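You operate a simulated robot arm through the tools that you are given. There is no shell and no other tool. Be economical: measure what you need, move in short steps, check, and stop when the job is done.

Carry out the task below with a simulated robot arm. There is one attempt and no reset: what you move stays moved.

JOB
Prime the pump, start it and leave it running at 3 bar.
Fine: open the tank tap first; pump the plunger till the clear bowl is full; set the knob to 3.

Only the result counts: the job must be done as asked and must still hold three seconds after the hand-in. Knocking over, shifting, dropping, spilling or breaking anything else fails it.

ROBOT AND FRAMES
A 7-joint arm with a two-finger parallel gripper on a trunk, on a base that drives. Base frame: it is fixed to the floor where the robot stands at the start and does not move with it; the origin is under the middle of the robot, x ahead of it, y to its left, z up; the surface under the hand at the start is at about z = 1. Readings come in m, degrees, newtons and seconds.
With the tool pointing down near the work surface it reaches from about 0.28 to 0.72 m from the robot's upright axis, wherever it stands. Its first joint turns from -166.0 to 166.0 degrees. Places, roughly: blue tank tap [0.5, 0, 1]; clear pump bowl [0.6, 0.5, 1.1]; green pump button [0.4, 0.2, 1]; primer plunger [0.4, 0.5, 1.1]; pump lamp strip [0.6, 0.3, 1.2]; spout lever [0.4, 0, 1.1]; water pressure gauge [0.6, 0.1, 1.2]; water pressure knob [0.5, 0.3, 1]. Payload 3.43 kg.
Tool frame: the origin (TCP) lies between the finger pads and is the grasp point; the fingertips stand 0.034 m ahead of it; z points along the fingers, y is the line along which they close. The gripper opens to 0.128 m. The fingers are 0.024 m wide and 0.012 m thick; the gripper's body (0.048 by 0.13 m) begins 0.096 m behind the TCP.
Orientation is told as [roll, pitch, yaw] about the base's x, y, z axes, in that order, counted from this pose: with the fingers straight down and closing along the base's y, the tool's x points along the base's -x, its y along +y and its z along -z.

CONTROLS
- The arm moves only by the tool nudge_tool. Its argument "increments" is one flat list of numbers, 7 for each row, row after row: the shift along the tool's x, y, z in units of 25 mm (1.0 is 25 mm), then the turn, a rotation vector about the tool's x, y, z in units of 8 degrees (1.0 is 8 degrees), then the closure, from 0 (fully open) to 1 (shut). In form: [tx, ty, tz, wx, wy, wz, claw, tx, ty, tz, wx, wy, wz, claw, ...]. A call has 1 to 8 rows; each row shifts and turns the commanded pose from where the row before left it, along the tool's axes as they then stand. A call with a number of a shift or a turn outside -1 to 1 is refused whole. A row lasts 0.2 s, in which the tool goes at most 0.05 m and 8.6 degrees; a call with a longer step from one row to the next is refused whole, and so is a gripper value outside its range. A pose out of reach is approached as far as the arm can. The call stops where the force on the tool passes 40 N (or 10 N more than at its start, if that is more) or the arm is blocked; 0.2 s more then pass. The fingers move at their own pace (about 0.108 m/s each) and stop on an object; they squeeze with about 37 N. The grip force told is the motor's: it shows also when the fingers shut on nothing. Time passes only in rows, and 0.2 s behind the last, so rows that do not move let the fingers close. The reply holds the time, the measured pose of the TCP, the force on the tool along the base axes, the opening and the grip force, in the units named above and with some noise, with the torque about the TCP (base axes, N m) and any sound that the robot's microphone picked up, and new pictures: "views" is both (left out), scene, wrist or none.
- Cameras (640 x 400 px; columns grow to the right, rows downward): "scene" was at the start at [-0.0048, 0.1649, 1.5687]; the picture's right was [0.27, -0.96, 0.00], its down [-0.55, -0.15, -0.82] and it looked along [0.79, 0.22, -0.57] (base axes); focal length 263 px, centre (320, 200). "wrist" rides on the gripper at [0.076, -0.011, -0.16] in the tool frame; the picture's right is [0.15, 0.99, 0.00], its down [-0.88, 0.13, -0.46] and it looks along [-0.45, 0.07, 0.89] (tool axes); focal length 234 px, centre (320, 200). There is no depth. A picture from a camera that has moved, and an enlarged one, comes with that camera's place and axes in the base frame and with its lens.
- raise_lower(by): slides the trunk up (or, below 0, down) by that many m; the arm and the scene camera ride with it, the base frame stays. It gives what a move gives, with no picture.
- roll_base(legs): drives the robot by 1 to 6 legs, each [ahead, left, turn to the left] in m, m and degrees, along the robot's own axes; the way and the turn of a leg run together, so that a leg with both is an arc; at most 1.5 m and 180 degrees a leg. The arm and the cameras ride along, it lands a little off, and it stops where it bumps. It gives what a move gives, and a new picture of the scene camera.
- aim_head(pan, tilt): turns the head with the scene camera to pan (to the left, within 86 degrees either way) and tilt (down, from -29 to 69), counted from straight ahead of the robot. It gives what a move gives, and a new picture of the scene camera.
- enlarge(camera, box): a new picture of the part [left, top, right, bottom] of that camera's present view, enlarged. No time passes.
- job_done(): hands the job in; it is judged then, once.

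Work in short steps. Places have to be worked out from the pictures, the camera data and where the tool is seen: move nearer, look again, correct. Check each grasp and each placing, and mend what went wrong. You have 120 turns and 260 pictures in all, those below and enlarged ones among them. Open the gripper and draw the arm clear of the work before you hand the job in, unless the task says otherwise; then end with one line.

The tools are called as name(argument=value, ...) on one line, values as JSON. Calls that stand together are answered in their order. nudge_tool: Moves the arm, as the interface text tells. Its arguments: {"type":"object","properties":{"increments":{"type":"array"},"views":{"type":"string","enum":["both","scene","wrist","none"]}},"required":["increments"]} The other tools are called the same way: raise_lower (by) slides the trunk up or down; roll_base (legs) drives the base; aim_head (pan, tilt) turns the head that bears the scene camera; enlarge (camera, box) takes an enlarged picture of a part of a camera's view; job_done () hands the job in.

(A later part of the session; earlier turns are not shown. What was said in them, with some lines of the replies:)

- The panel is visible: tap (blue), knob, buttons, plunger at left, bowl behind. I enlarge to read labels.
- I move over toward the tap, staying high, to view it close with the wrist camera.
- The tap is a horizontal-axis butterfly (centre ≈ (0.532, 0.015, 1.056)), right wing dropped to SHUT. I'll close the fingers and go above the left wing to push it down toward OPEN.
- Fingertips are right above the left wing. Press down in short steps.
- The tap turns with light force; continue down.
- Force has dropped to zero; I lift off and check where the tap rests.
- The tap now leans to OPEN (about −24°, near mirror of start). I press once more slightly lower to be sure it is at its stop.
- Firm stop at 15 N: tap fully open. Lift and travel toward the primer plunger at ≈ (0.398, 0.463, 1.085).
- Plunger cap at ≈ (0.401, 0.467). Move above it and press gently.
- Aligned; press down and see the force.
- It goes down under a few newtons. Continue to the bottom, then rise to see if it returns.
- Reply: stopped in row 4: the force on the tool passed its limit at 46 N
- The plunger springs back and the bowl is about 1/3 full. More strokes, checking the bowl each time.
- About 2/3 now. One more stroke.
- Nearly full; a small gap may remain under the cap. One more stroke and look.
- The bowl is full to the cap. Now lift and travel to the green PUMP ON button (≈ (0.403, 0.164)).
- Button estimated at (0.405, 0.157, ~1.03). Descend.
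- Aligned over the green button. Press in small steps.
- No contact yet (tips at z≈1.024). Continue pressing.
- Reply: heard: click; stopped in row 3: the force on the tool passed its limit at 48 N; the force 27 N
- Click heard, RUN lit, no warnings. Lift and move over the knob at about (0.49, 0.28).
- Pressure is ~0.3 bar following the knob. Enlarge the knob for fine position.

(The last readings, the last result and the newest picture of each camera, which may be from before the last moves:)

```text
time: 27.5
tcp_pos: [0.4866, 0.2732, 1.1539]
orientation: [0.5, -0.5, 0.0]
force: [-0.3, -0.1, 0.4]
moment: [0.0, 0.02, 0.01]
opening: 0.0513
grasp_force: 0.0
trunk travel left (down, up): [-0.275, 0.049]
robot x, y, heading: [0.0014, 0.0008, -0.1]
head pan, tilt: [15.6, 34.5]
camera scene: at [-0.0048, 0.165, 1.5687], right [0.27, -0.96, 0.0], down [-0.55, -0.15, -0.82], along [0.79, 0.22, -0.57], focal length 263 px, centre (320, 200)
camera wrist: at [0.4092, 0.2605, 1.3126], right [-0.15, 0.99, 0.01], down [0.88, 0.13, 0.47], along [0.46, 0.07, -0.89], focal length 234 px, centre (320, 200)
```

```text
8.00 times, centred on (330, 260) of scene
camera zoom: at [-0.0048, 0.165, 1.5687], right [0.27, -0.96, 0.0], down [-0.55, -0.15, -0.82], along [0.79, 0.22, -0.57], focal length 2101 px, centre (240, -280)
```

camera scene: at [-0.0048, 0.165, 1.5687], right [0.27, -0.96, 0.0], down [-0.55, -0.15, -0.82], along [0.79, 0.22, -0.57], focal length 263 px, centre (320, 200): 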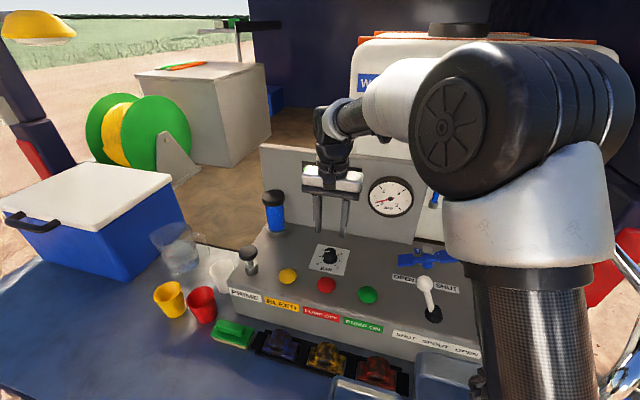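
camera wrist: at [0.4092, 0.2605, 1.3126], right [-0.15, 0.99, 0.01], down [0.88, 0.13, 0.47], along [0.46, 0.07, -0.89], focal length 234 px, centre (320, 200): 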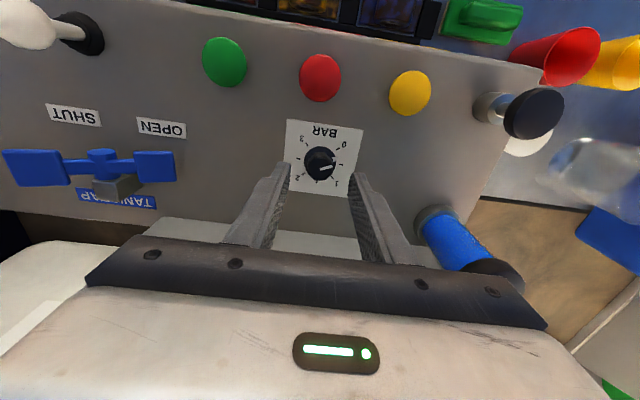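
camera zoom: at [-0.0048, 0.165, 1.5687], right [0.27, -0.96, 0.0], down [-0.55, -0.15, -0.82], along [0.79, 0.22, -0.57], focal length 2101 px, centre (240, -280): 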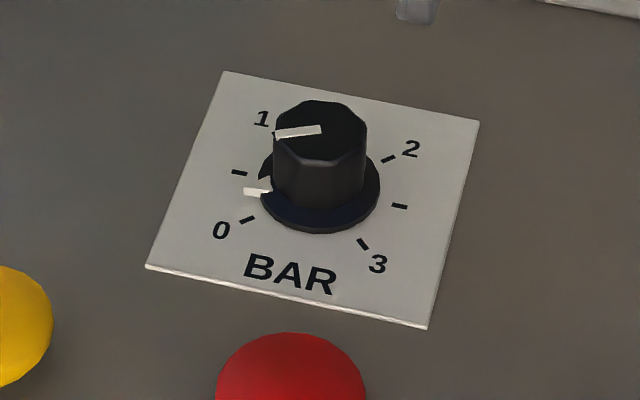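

Knob centre ≈ (0.505, 0.277), top z ≈ 1.04, ~0.3 now, needs ≈ 235° clockwise. Centre above it, pre-rotate counter-clockwise 56°.

nudge_tool(increments=[-0.74, 0.15, 0, 0, 0, -1, 0.6, 0, 0, 0, 0, 0, -1, 0.6, 0, 0, 0, 0, 0, -1, 0.6, 0, 0, 0, 0, 0, -1, 0.6, 0, 0, 0, 0, 0, -1, 0.6, 0, 0, 0, 0, 0, -1, 0.6, 0, 0, 0, 0, 0, -1, 0.6])

```text
time: 29.1
tcp_pos: [0.506, 0.2776, 1.1509]
orientation: [-0.2, -0.7, 56.1]
force: [0.5, -0.1, -0.1]
moment: [0.03, 0.03, 0.01]
opening: 0.0512
grasp_force: 0.0
trunk travel left (down, up): [-0.275, 0.049]
robot x, y, heading: [0.0044, -0.0022, 0.2]
head pan, tilt: [15.6, 34.5]
camera scene: at [-0.005, 0.1647, 1.5688], right [0.27, -0.96, 0.0], down [-0.55, -0.15, -0.82], along [0.79, 0.22, -0.57], focal length 263 px, centre (320, 200)
camera wrist: at [0.4711, 0.2061, 1.3095], right [-0.9, 0.43, 0.0], down [0.38, 0.8, 0.47], along [0.2, 0.42, -0.88], focal length 234 px, centre (320, 200)
```

scene: 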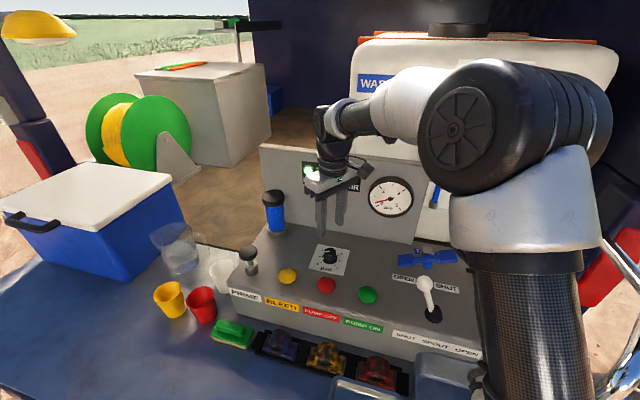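
wrist: 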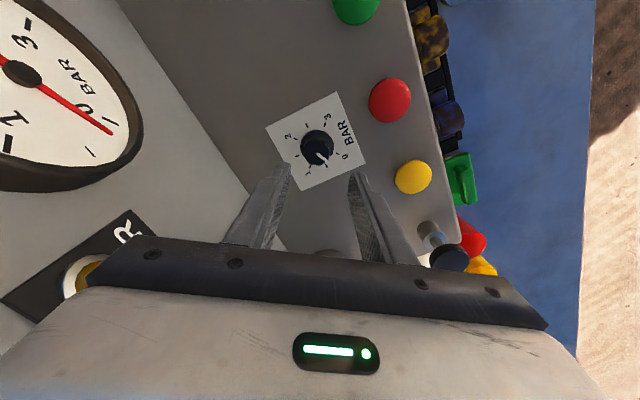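

Aligned. Descend around the knob.

nudge_tool(increments=[0, 0, 1, 0, 0, 0, 0.6, 0, 0, 1, 0, 0, 0, 0.6, 0, 0, 0.6, 0, 0, 0, 0.6], views="wrist")

```text
time: 29.9
tcp_pos: [0.5091, 0.2779, 1.0859]
orientation: [-0.2, -0.9, 56.1]
force: [0.2, -0.8, -0.2]
moment: [0.01, 0.02, 0.01]
opening: 0.0513
grasp_force: 0.0
trunk travel left (down, up): [-0.275, 0.049]
robot x, y, heading: [-0.0005, -0.0008, 0.0]
head pan, tilt: [15.6, 34.5]
camera wrist: at [0.473, 0.2063, 1.2435], right [-0.9, 0.43, -0.01], down [0.38, 0.8, 0.47], along [0.21, 0.42, -0.88], focal length 234 px, centre (320, 200)
```

wrist: 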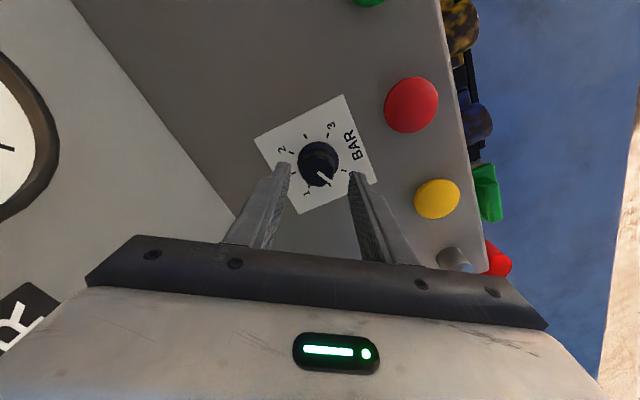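

Good; continue down ~30 mm, then close.

nudge_tool(increments=[0.07, 0.1, 0.5, 0, 0, 0, 0.6, 0, 0, 0.5, 0, 0, 0, 0.6, 0, 0, 0.2, 0, 0, 0, 0.6], views="wrist")

```text
time: 30.7
tcp_pos: [0.5035, 0.278, 1.0547]
orientation: [-0.2, -0.6, 56.0]
force: [-0.9, -0.2, 0.3]
moment: [0.0, 0.0, 0.04]
opening: 0.051
grasp_force: 0.0
trunk travel left (down, up): [-0.275, 0.049]
robot x, y, heading: [-0.0026, 0.0, -0.3]
head pan, tilt: [15.6, 34.5]
camera wrist: at [0.4694, 0.2067, 1.2137], right [-0.9, 0.43, 0.0], down [0.38, 0.8, 0.47], along [0.21, 0.42, -0.88], focal length 234 px, centre (320, 200)
```

wrist: 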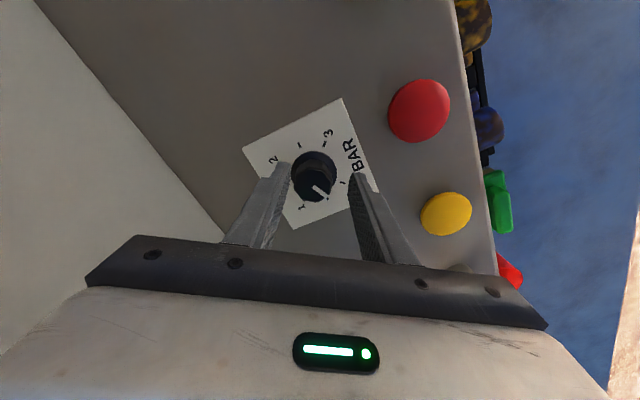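

Knob sits between fingers. Close and hold.

nudge_tool(increments=[0, 0, 0, 0, 0, 0, 0.75, 0, 0, 0, 0, 0, 0, 1, 0, 0, 0, 0, 0, 0, 1], views="wrist")

```text
time: 31.5
tcp_pos: [0.5072, 0.2736, 1.0547]
orientation: [-0.2, -0.8, 55.8]
force: [19.0, -15.2, -1.4]
moment: [-0.42, -0.64, -0.14]
opening: 0.0337
grasp_force: 45.2
trunk travel left (down, up): [-0.275, 0.049]
robot x, y, heading: [0.0027, -0.0007, 0.0]
head pan, tilt: [15.6, 34.5]
camera wrist: at [0.4726, 0.2032, 1.2137], right [-0.9, 0.44, -0.01], down [0.38, 0.8, 0.47], along [0.21, 0.42, -0.88], focal length 234 px, centre (320, 200)
```

wrist: 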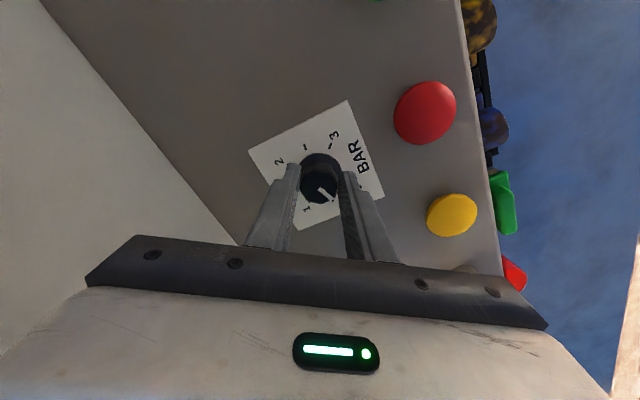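

Grasped but off-centre by about 5 mm along the closing line; shift the commanded pose to relieve the side force.

nudge_tool(increments=[0, -0.1, 0, 0, 0, 0, 1, 0, -0.1, 0, 0, 0, 0, 1], views="none")

```text
time: 32.1
tcp_pos: [0.5093, 0.2733, 1.0549]
orientation: [-0.2, -0.7, 56.0]
force: [9.4, -16.0, 1.8]
moment: [-0.09, -0.56, -0.09]
opening: 0.0338
grasp_force: 45.3
trunk travel left (down, up): [-0.275, 0.049]
robot x, y, heading: [0.0019, -0.0009, 0.1]
head pan, tilt: [15.6, 34.5]
```

nudge_tool(increments=[0, -0.12, 0, 0, 0, 0, 1, 0, 0, 0, 0, 0, 0, 1], views="none")

```text
time: 32.7
tcp_pos: [0.509, 0.2727, 1.0554]
orientation: [0.1, -0.7, 56.1]
force: [-3.9, -10.7, 2.7]
moment: [-0.43, -0.02, -0.02]
opening: 0.0334
grasp_force: 45.1
trunk travel left (down, up): [-0.275, 0.049]
robot x, y, heading: [-0.0043, 0.0014, -0.1]
head pan, tilt: [15.6, 34.5]
```

Side force is small now. Turn clockwise 48° and check.

nudge_tool(increments=[0.06, 0, 0, 0, 0, 0.7, 1, 0, 0, 0, 0, 0, 1, 1, 0, 0, 0, 0, 0, 1, 1, 0, 0, 0, 0, 0, 1, 1, 0, 0, 0, 0, 0, 1, 1, 0, 0, 0, 0, 0, 1, 1])

enlarge(camera="scene", box=[290, 150, 420, 230])

```text
time: 34.1
tcp_pos: [0.5079, 0.2769, 1.0544]
orientation: [0.6, -0.6, 10.3]
force: [-17.7, 15.9, -1.8]
moment: [0.37, -0.54, 0.09]
opening: 0.0336
grasp_force: 44.9
trunk travel left (down, up): [-0.275, 0.049]
robot x, y, heading: [-0.0021, -0.001, -0.0]
head pan, tilt: [15.6, 34.5]
camera scene: at [-0.0071, 0.1666, 1.5685], right [0.27, -0.96, 0.0], down [-0.54, -0.15, -0.82], along [0.79, 0.22, -0.57], focal length 263 px, centre (320, 200)
camera wrist: at [0.4322, 0.25, 1.2137], right [-0.32, 0.95, 0.01], down [0.84, 0.28, 0.47], along [0.44, 0.16, -0.88], focal length 234 px, centre (320, 200)
```

scene: 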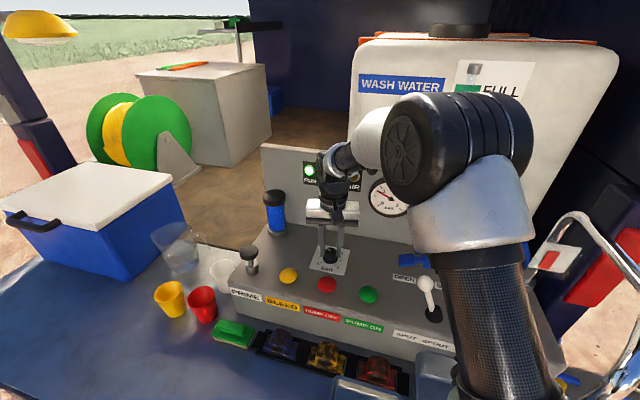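
wrist: 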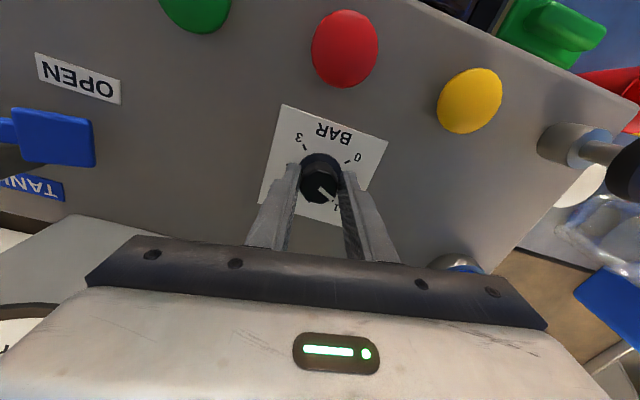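

```text
4.92 times, centred on (355, 190) of scene
camera zoom: at [-0.0071, 0.1666, 1.5685], right [0.27, -0.96, 0.0], down [-0.54, -0.15, -0.82], along [0.79, 0.22, -0.57], focal length 1293 px, centre (148, 249)
```

zoom: 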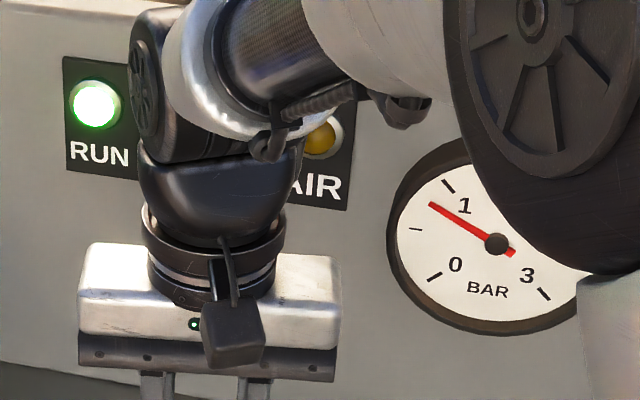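

Turning works (gauge ≈ 0.8). Relieve side force slightly and continue 64° more.

nudge_tool(increments=[0.1, 0.12, 0, 0, 0, 1, 1, 0, 0, 0, 0, 0, 1, 1, 0, 0, 0, 0, 0, 1, 1, 0, 0, 0, 0, 0, 1, 1, 0, 0, 0, 0, 0, 1, 1, 0, 0, 0, 0, 0, 1, 1, 0, 0, 0, 0, 0, 1, 1, 0, 0, 0, 0, 0, 1, 1])

enlarge(camera="scene", box=[290, 150, 420, 230])

```text
time: 35.9
tcp_pos: [0.51, 0.2797, 1.0534]
orientation: [1.2, 0.0, -53.8]
force: [15.5, 30.2, 3.7]
moment: [0.01, -0.25, 0.05]
opening: 0.0326
grasp_force: 45.2
trunk travel left (down, up): [-0.275, 0.049]
robot x, y, heading: [0.0001, 0.0019, -0.1]
head pan, tilt: [15.6, 34.5]
camera scene: at [-0.0036, 0.168, 1.5684], right [0.27, -0.96, 0.0], down [-0.55, -0.15, -0.82], along [0.79, 0.22, -0.57], focal length 263 px, centre (320, 200)
camera wrist: at [0.453, 0.3316, 1.2143], right [0.71, 0.7, 0.02], down [0.62, -0.64, 0.46], along [0.33, -0.31, -0.89], focal length 234 px, centre (320, 200)
```

scene: 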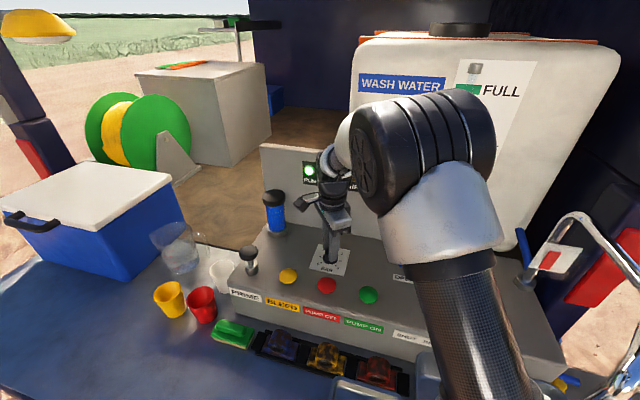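
wrist: 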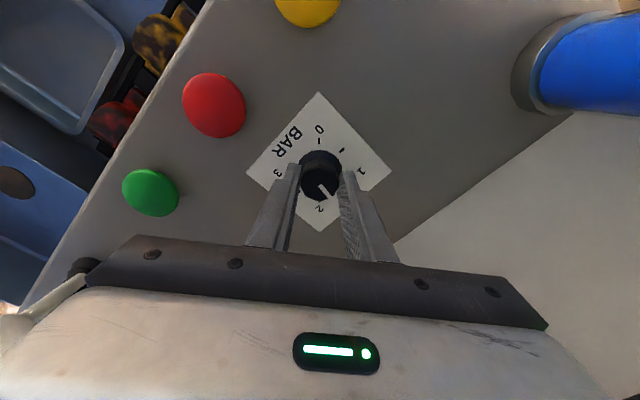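

```text
4.92 times, centred on (355, 190) of scene
camera zoom: at [-0.0036, 0.168, 1.5684], right [0.27, -0.96, 0.0], down [-0.55, -0.15, -0.82], along [0.79, 0.22, -0.57], focal length 1293 px, centre (148, 249)
```

zoom: 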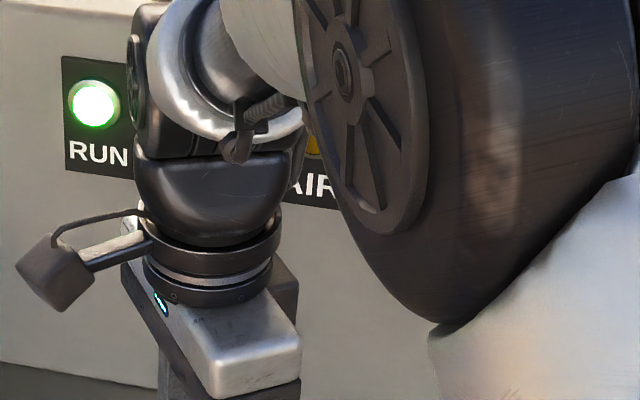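

About 1.5 bar. Side force built to 34 N; relieve by shifting.

nudge_tool(increments=[0.06, 0.12, 0, 0, 0, 0, 1, 0.06, 0.1, 0, 0, 0, 0, 1], views="none")

```text
time: 36.5
tcp_pos: [0.5104, 0.2786, 1.0541]
orientation: [0.7, 0.0, -53.8]
force: [9.3, 13.4, 8.1]
moment: [0.93, 0.3, 0.04]
opening: 0.0328
grasp_force: 44.9
trunk travel left (down, up): [-0.275, 0.049]
robot x, y, heading: [-0.0001, 0.0017, 0.1]
head pan, tilt: [15.6, 34.5]
```

Better. Continue turning another 48° in the same grip.

nudge_tool(increments=[0.06, 0.08, 0, 0, 0, 1, 1, 0, 0, 0, 0, 0, 1, 1, 0, 0, 0, 0, 0, 1, 1, 0, 0, 0, 0, 0, 1, 1, 0, 0, 0, 0, 0, 1, 1, 0, 0, 0, 0, 0, 1, 1], views="wrist")

```text
time: 37.9
tcp_pos: [0.512, 0.2803, 1.0545]
orientation: [0.6, 0.5, -101.9]
force: [15.8, -10.0, 5.0]
moment: [-1.51, 0.09, 0.0]
opening: 0.0329
grasp_force: 45.5
trunk travel left (down, up): [-0.275, 0.049]
robot x, y, heading: [0.0021, 0.002, 0.1]
head pan, tilt: [15.6, 34.5]
camera wrist: at [0.5141, 0.3548, 1.2151], right [1.0, -0.06, 0.01], down [-0.06, -0.89, 0.45], along [-0.02, -0.45, -0.89], focal length 234 px, centre (320, 200)
```

wrist: 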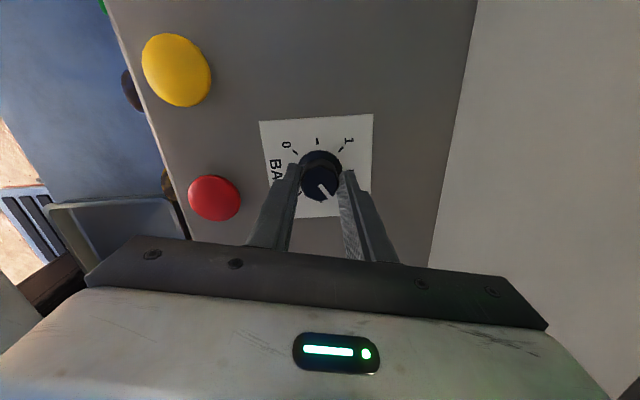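

Turned 158° so far. Continue 48° more with slight relief.

nudge_tool(increments=[-0.05, 0.12, 0, 0, 0, 1, 1, 0, 0, 0, 0, 0, 1, 1, 0, 0, 0, 0, 0, 1, 1, 0, 0, 0, 0, 0, 1, 1, 0, 0, 0, 0, 0, 1, 1, 0, 0, 0, 0, 0, 1, 1])

enlarge(camera="wrist", box=[250, 100, 390, 220])

```text
time: 39.3
tcp_pos: [0.5129, 0.2791, 1.0554]
orientation: [-0.1, 0.6, -149.8]
force: [1.2, -19.1, -1.3]
moment: [-1.47, 0.56, 0.01]
opening: 0.0326
grasp_force: 45.4
trunk travel left (down, up): [-0.275, 0.049]
robot x, y, heading: [0.0011, 0.0013, 0.0]
head pan, tilt: [15.6, 34.5]
camera scene: at [-0.0046, 0.1629, 1.569], right [0.27, -0.96, 0.0], down [-0.55, -0.15, -0.82], along [0.79, 0.22, -0.57], focal length 263 px, centre (320, 200)
camera wrist: at [0.571, 0.3253, 1.2155], right [0.62, -0.78, 0.0], down [-0.7, -0.56, 0.45], along [-0.35, -0.28, -0.9], focal length 234 px, centre (320, 200)
```

scene: 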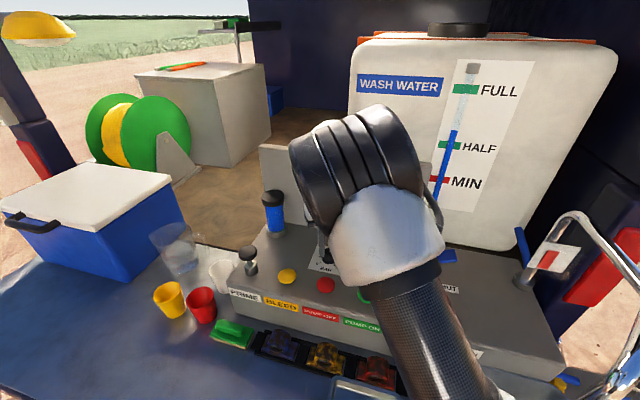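
wrist: 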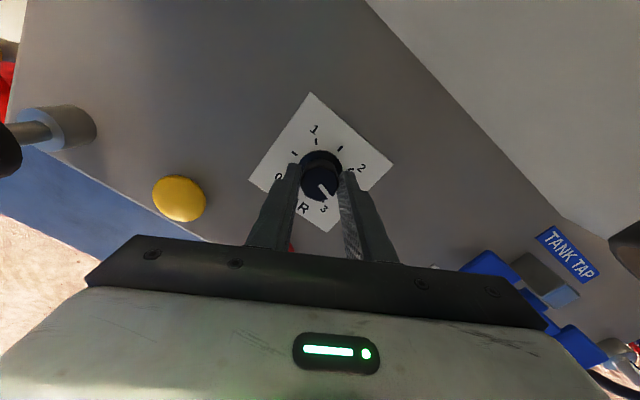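

```text
3.33 times, centred on (320, 160) of wrist
camera zoom: at [0.571, 0.3253, 1.2155], right [0.62, -0.78, 0.0], down [-0.7, -0.56, 0.45], along [-0.35, -0.28, -0.9], focal length 781 px, centre (320, 333)
```

zoom: 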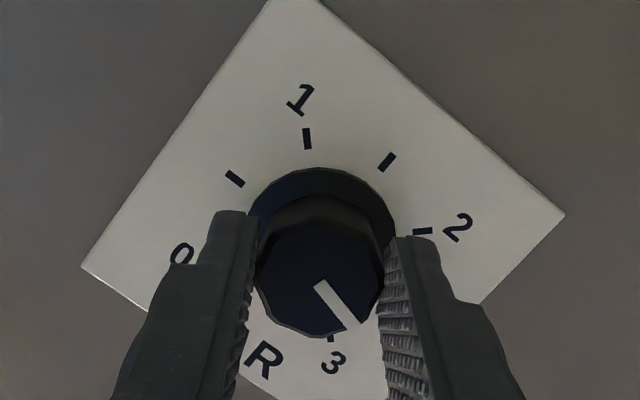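

Pointer now ≈ 2.65. Turn 24° more and re-read.

nudge_tool(increments=[-0.06, 0.12, 0, 0, 0, 1, 1, 0, 0, 0, 0, 0, 1, 1, 0, 0, 0, 0, 0, 1, 1], views="none")

enlarge(camera="wrist", box=[250, 100, 390, 220])

```text
time: 40.1
tcp_pos: [0.5138, 0.2777, 1.0557]
orientation: [-0.4, 0.7, -173.6]
force: [1.6, -4.6, -4.3]
moment: [-0.96, -0.9, 0.04]
opening: 0.0328
grasp_force: 44.3
trunk travel left (down, up): [-0.275, 0.049]
robot x, y, heading: [0.0017, -0.0014, -0.2]
head pan, tilt: [15.6, 34.5]
```

```text
3.33 times, centred on (320, 160) of wrist
camera zoom: at [0.5854, 0.2961, 1.216], right [0.26, -0.97, -0.01], down [-0.86, -0.23, 0.45], along [-0.43, -0.11, -0.9], focal length 781 px, centre (320, 333)
```

zoom: 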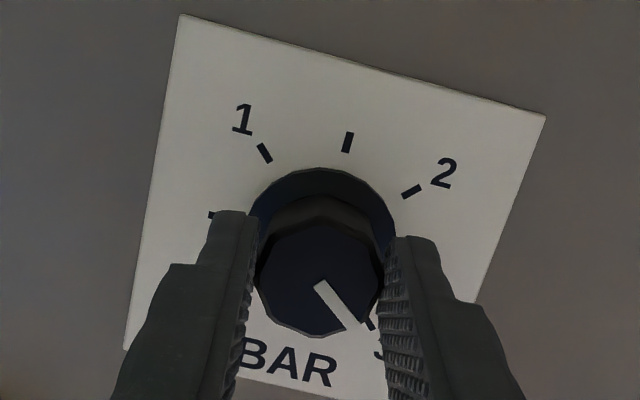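

Pointer is ~4–5° short of 3. Turn 5° more, then release and read the gauge.

nudge_tool(increments=[0, 0, 0, 0, 0, 0.4, 1, 0, 0, 0, 0, 0, 0.25, 1, 0, 0, 0, 0, 0, 0, 1], views="none")

enlarge(camera="wrist", box=[250, 100, 390, 220])

enlarge(camera="scene", box=[240, 130, 460, 290])

```text
time: 40.9
tcp_pos: [0.5129, 0.2787, 1.0558]
orientation: [-0.5, 0.6, -178.9]
force: [7.2, -2.9, 5.6]
moment: [-0.83, 0.49, -0.01]
opening: 0.0326
grasp_force: 44.8
trunk travel left (down, up): [-0.275, 0.049]
robot x, y, heading: [-0.002, -0.0025, 0.1]
head pan, tilt: [15.6, 34.5]
```

```text
3.33 times, centred on (320, 160) of wrist
camera zoom: at [0.5868, 0.2888, 1.2161], right [0.17, -0.99, -0.01], down [-0.88, -0.15, 0.44], along [-0.44, -0.07, -0.9], focal length 781 px, centre (320, 333)
```

zoom: 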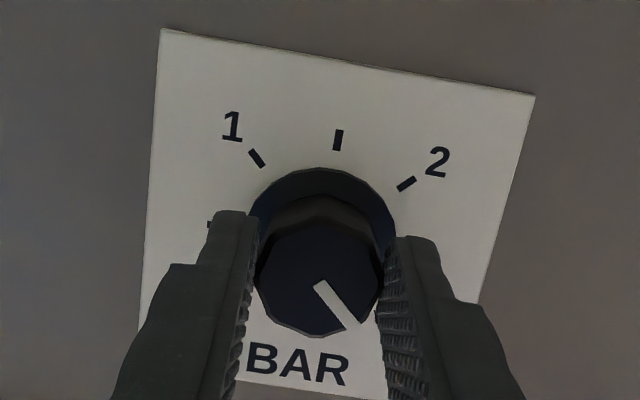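

```text
2.50 times, centred on (350, 210) of scene
camera zoom: at [-0.0046, 0.1644, 1.5689], right [0.27, -0.96, 0.0], down [-0.55, -0.15, -0.82], along [0.79, 0.22, -0.57], focal length 657 px, centre (245, 175)
```

zoom: 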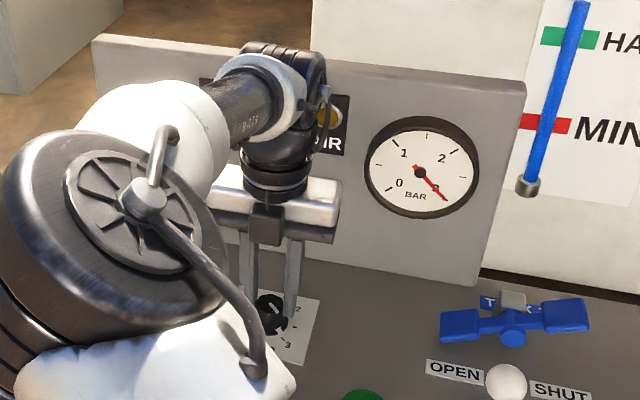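

Arm swung aside and the gauge is visible near 3; zoom in on it.

enlarge(camera="scene", box=[392, 172, 448, 220])

```text
8.33 times, centred on (420, 196) of scene
camera zoom: at [-0.0046, 0.1644, 1.5689], right [0.27, -0.96, 0.0], down [-0.55, -0.15, -0.82], along [0.79, 0.22, -0.57], focal length 2189 px, centre (-513, 233)
```

zoom: 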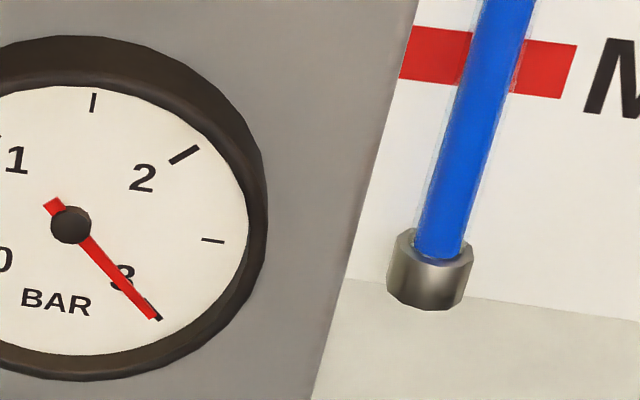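

The needle is on the 3 mark. Release the knob and rise.

nudge_tool(increments=[0, 0, 0, 0, 0, 0, 0.6, 0, 0, 0, 0, 0, 0, 0.6, 0, 0, -0.5, 0, 0, 0, 0.6, 0, 0, -1, 0, 0, 0, 0.6, 0, 0, -1, 0, 0, 0, 0.6, 0, 0, -1, 0, 0, 0, 0.6])

enlarge(camera="wrist", box=[250, 80, 390, 200])

enlarge(camera="scene", box=[362, 172, 418, 220])

```text
time: 42.3
tcp_pos: [0.512, 0.2762, 1.1422]
orientation: [-0.6, 0.5, -178.9]
force: [0.0, 0.5, 0.3]
moment: [0.03, 0.01, 0.0]
opening: 0.0511
grasp_force: 0.0
trunk travel left (down, up): [-0.275, 0.049]
robot x, y, heading: [0.0, 0.0017, 0.0]
head pan, tilt: [15.6, 34.5]
camera scene: at [-0.005, 0.1647, 1.5687], right [0.27, -0.96, 0.0], down [-0.55, -0.15, -0.82], along [0.79, 0.22, -0.57], focal length 263 px, centre (320, 200)
camera wrist: at [0.5848, 0.2873, 1.3032], right [0.17, -0.99, -0.01], down [-0.88, -0.15, 0.45], along [-0.44, -0.07, -0.89], focal length 234 px, centre (320, 200)
```

scene: 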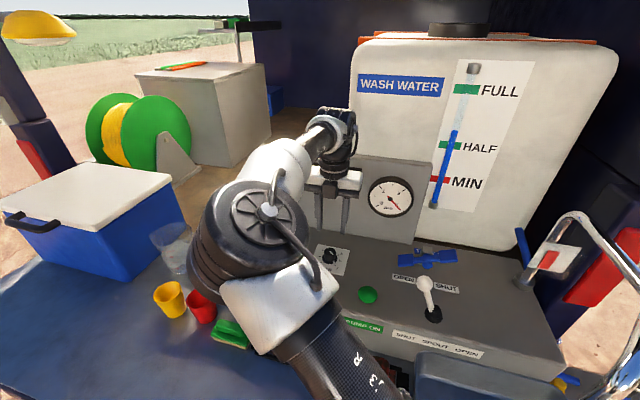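
wrist: 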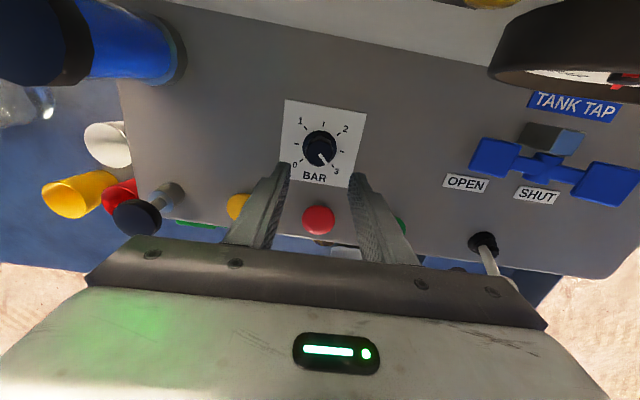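

```text
3.33 times, centred on (320, 140) of wrist
camera zoom: at [0.5848, 0.2873, 1.3032], right [0.17, -0.99, -0.01], down [-0.88, -0.15, 0.45], along [-0.44, -0.07, -0.89], focal length 781 px, centre (320, 400)
```

zoom: 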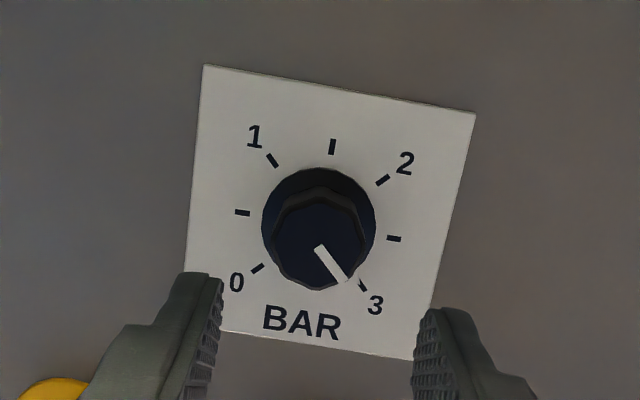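

```text
8.33 times, centred on (390, 196) of scene
camera zoom: at [-0.005, 0.1647, 1.5687], right [0.27, -0.96, 0.0], down [-0.55, -0.15, -0.82], along [0.79, 0.22, -0.57], focal length 2189 px, centre (-263, 233)
```

zoom: 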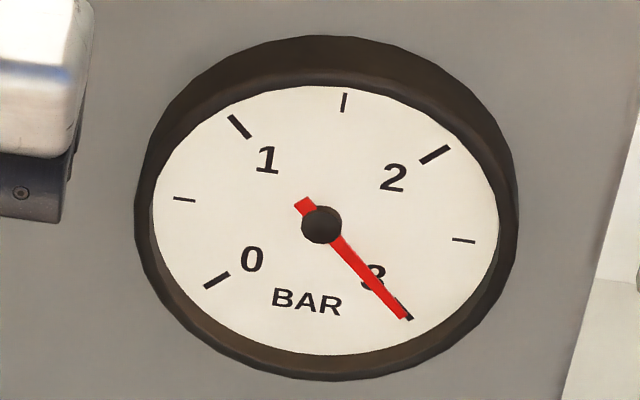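

Knob and gauge both at 3. Raise clear and check the lamps and the whole scene.

nudge_tool(increments=[0, 0, -1, 0, 0, 0, 0.6, 0, 0, -1, 0, 0, 0, 0.6, 0, 0, -1, 0, 0, 0, 0.6, -0.5, 0, -1, 0, 0, 0, 0.6, -0.8, 0, -1, 0, 0, 0, 0.3, -0.8, -0.6, -0.6, 0, 0, 0, 0, -0.8, -0.8, 0, 0, 0, 0, 0, -0.6, -0.8, 0, 0, 0, 0, 0])

enlarge(camera="scene", box=[250, 140, 450, 280])

```text
time: 44.1
tcp_pos: [0.4171, 0.3187, 1.2775]
orientation: [-0.7, 0.7, -178.5]
force: [-0.2, -0.2, 0.8]
moment: [-0.02, 0.03, -0.02]
opening: 0.128
grasp_force: 0.1
out of reach, approached as far as the arm can: row 8
trunk travel left (down, up): [-0.275, 0.049]
robot x, y, heading: [0.0006, 0.0042, 0.1]
head pan, tilt: [15.6, 34.5]
camera scene: at [-0.0051, 0.1649, 1.5688], right [0.27, -0.96, 0.0], down [-0.55, -0.15, -0.82], along [0.79, 0.22, -0.57], focal length 263 px, centre (320, 200)
camera wrist: at [0.4902, 0.3296, 1.4378], right [0.17, -0.99, -0.01], down [-0.88, -0.16, 0.44], along [-0.44, -0.07, -0.9], focal length 234 px, centre (320, 200)
```

scene: 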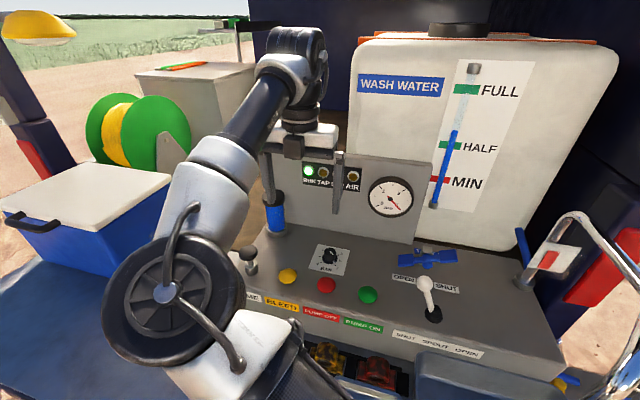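
wrist: 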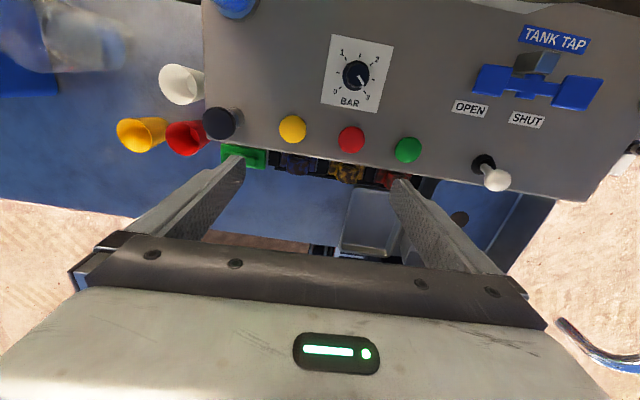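

```text
2.86 times, centred on (350, 210) of scene
camera zoom: at [-0.0051, 0.1649, 1.5688], right [0.27, -0.96, 0.0], down [-0.55, -0.15, -0.82], along [0.79, 0.22, -0.57], focal length 750 px, centre (234, 171)
```

zoom: 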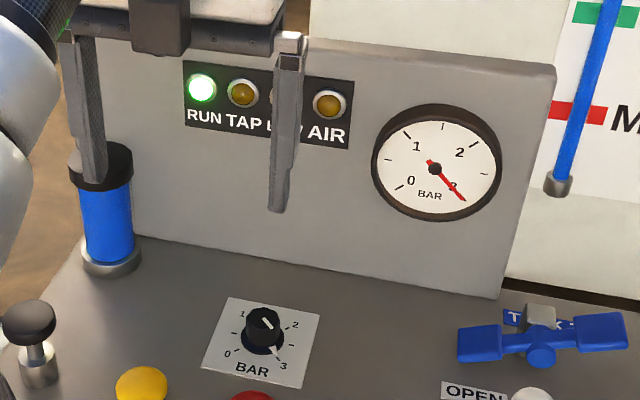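

RUN is lit with no warning lamp showing, though a finger hides LOW. The gauge reads 3 bar, the bowl is full, the tap is open, and the arm is clear with the gripper open, so I hand in.

job_done()

```text
The job is handed in.
```

The tank tap is open, the pump bowl is full, and the pump is running at 3 bar (gauge and knob both on 3), handed in with the arm clear and the gripper open.
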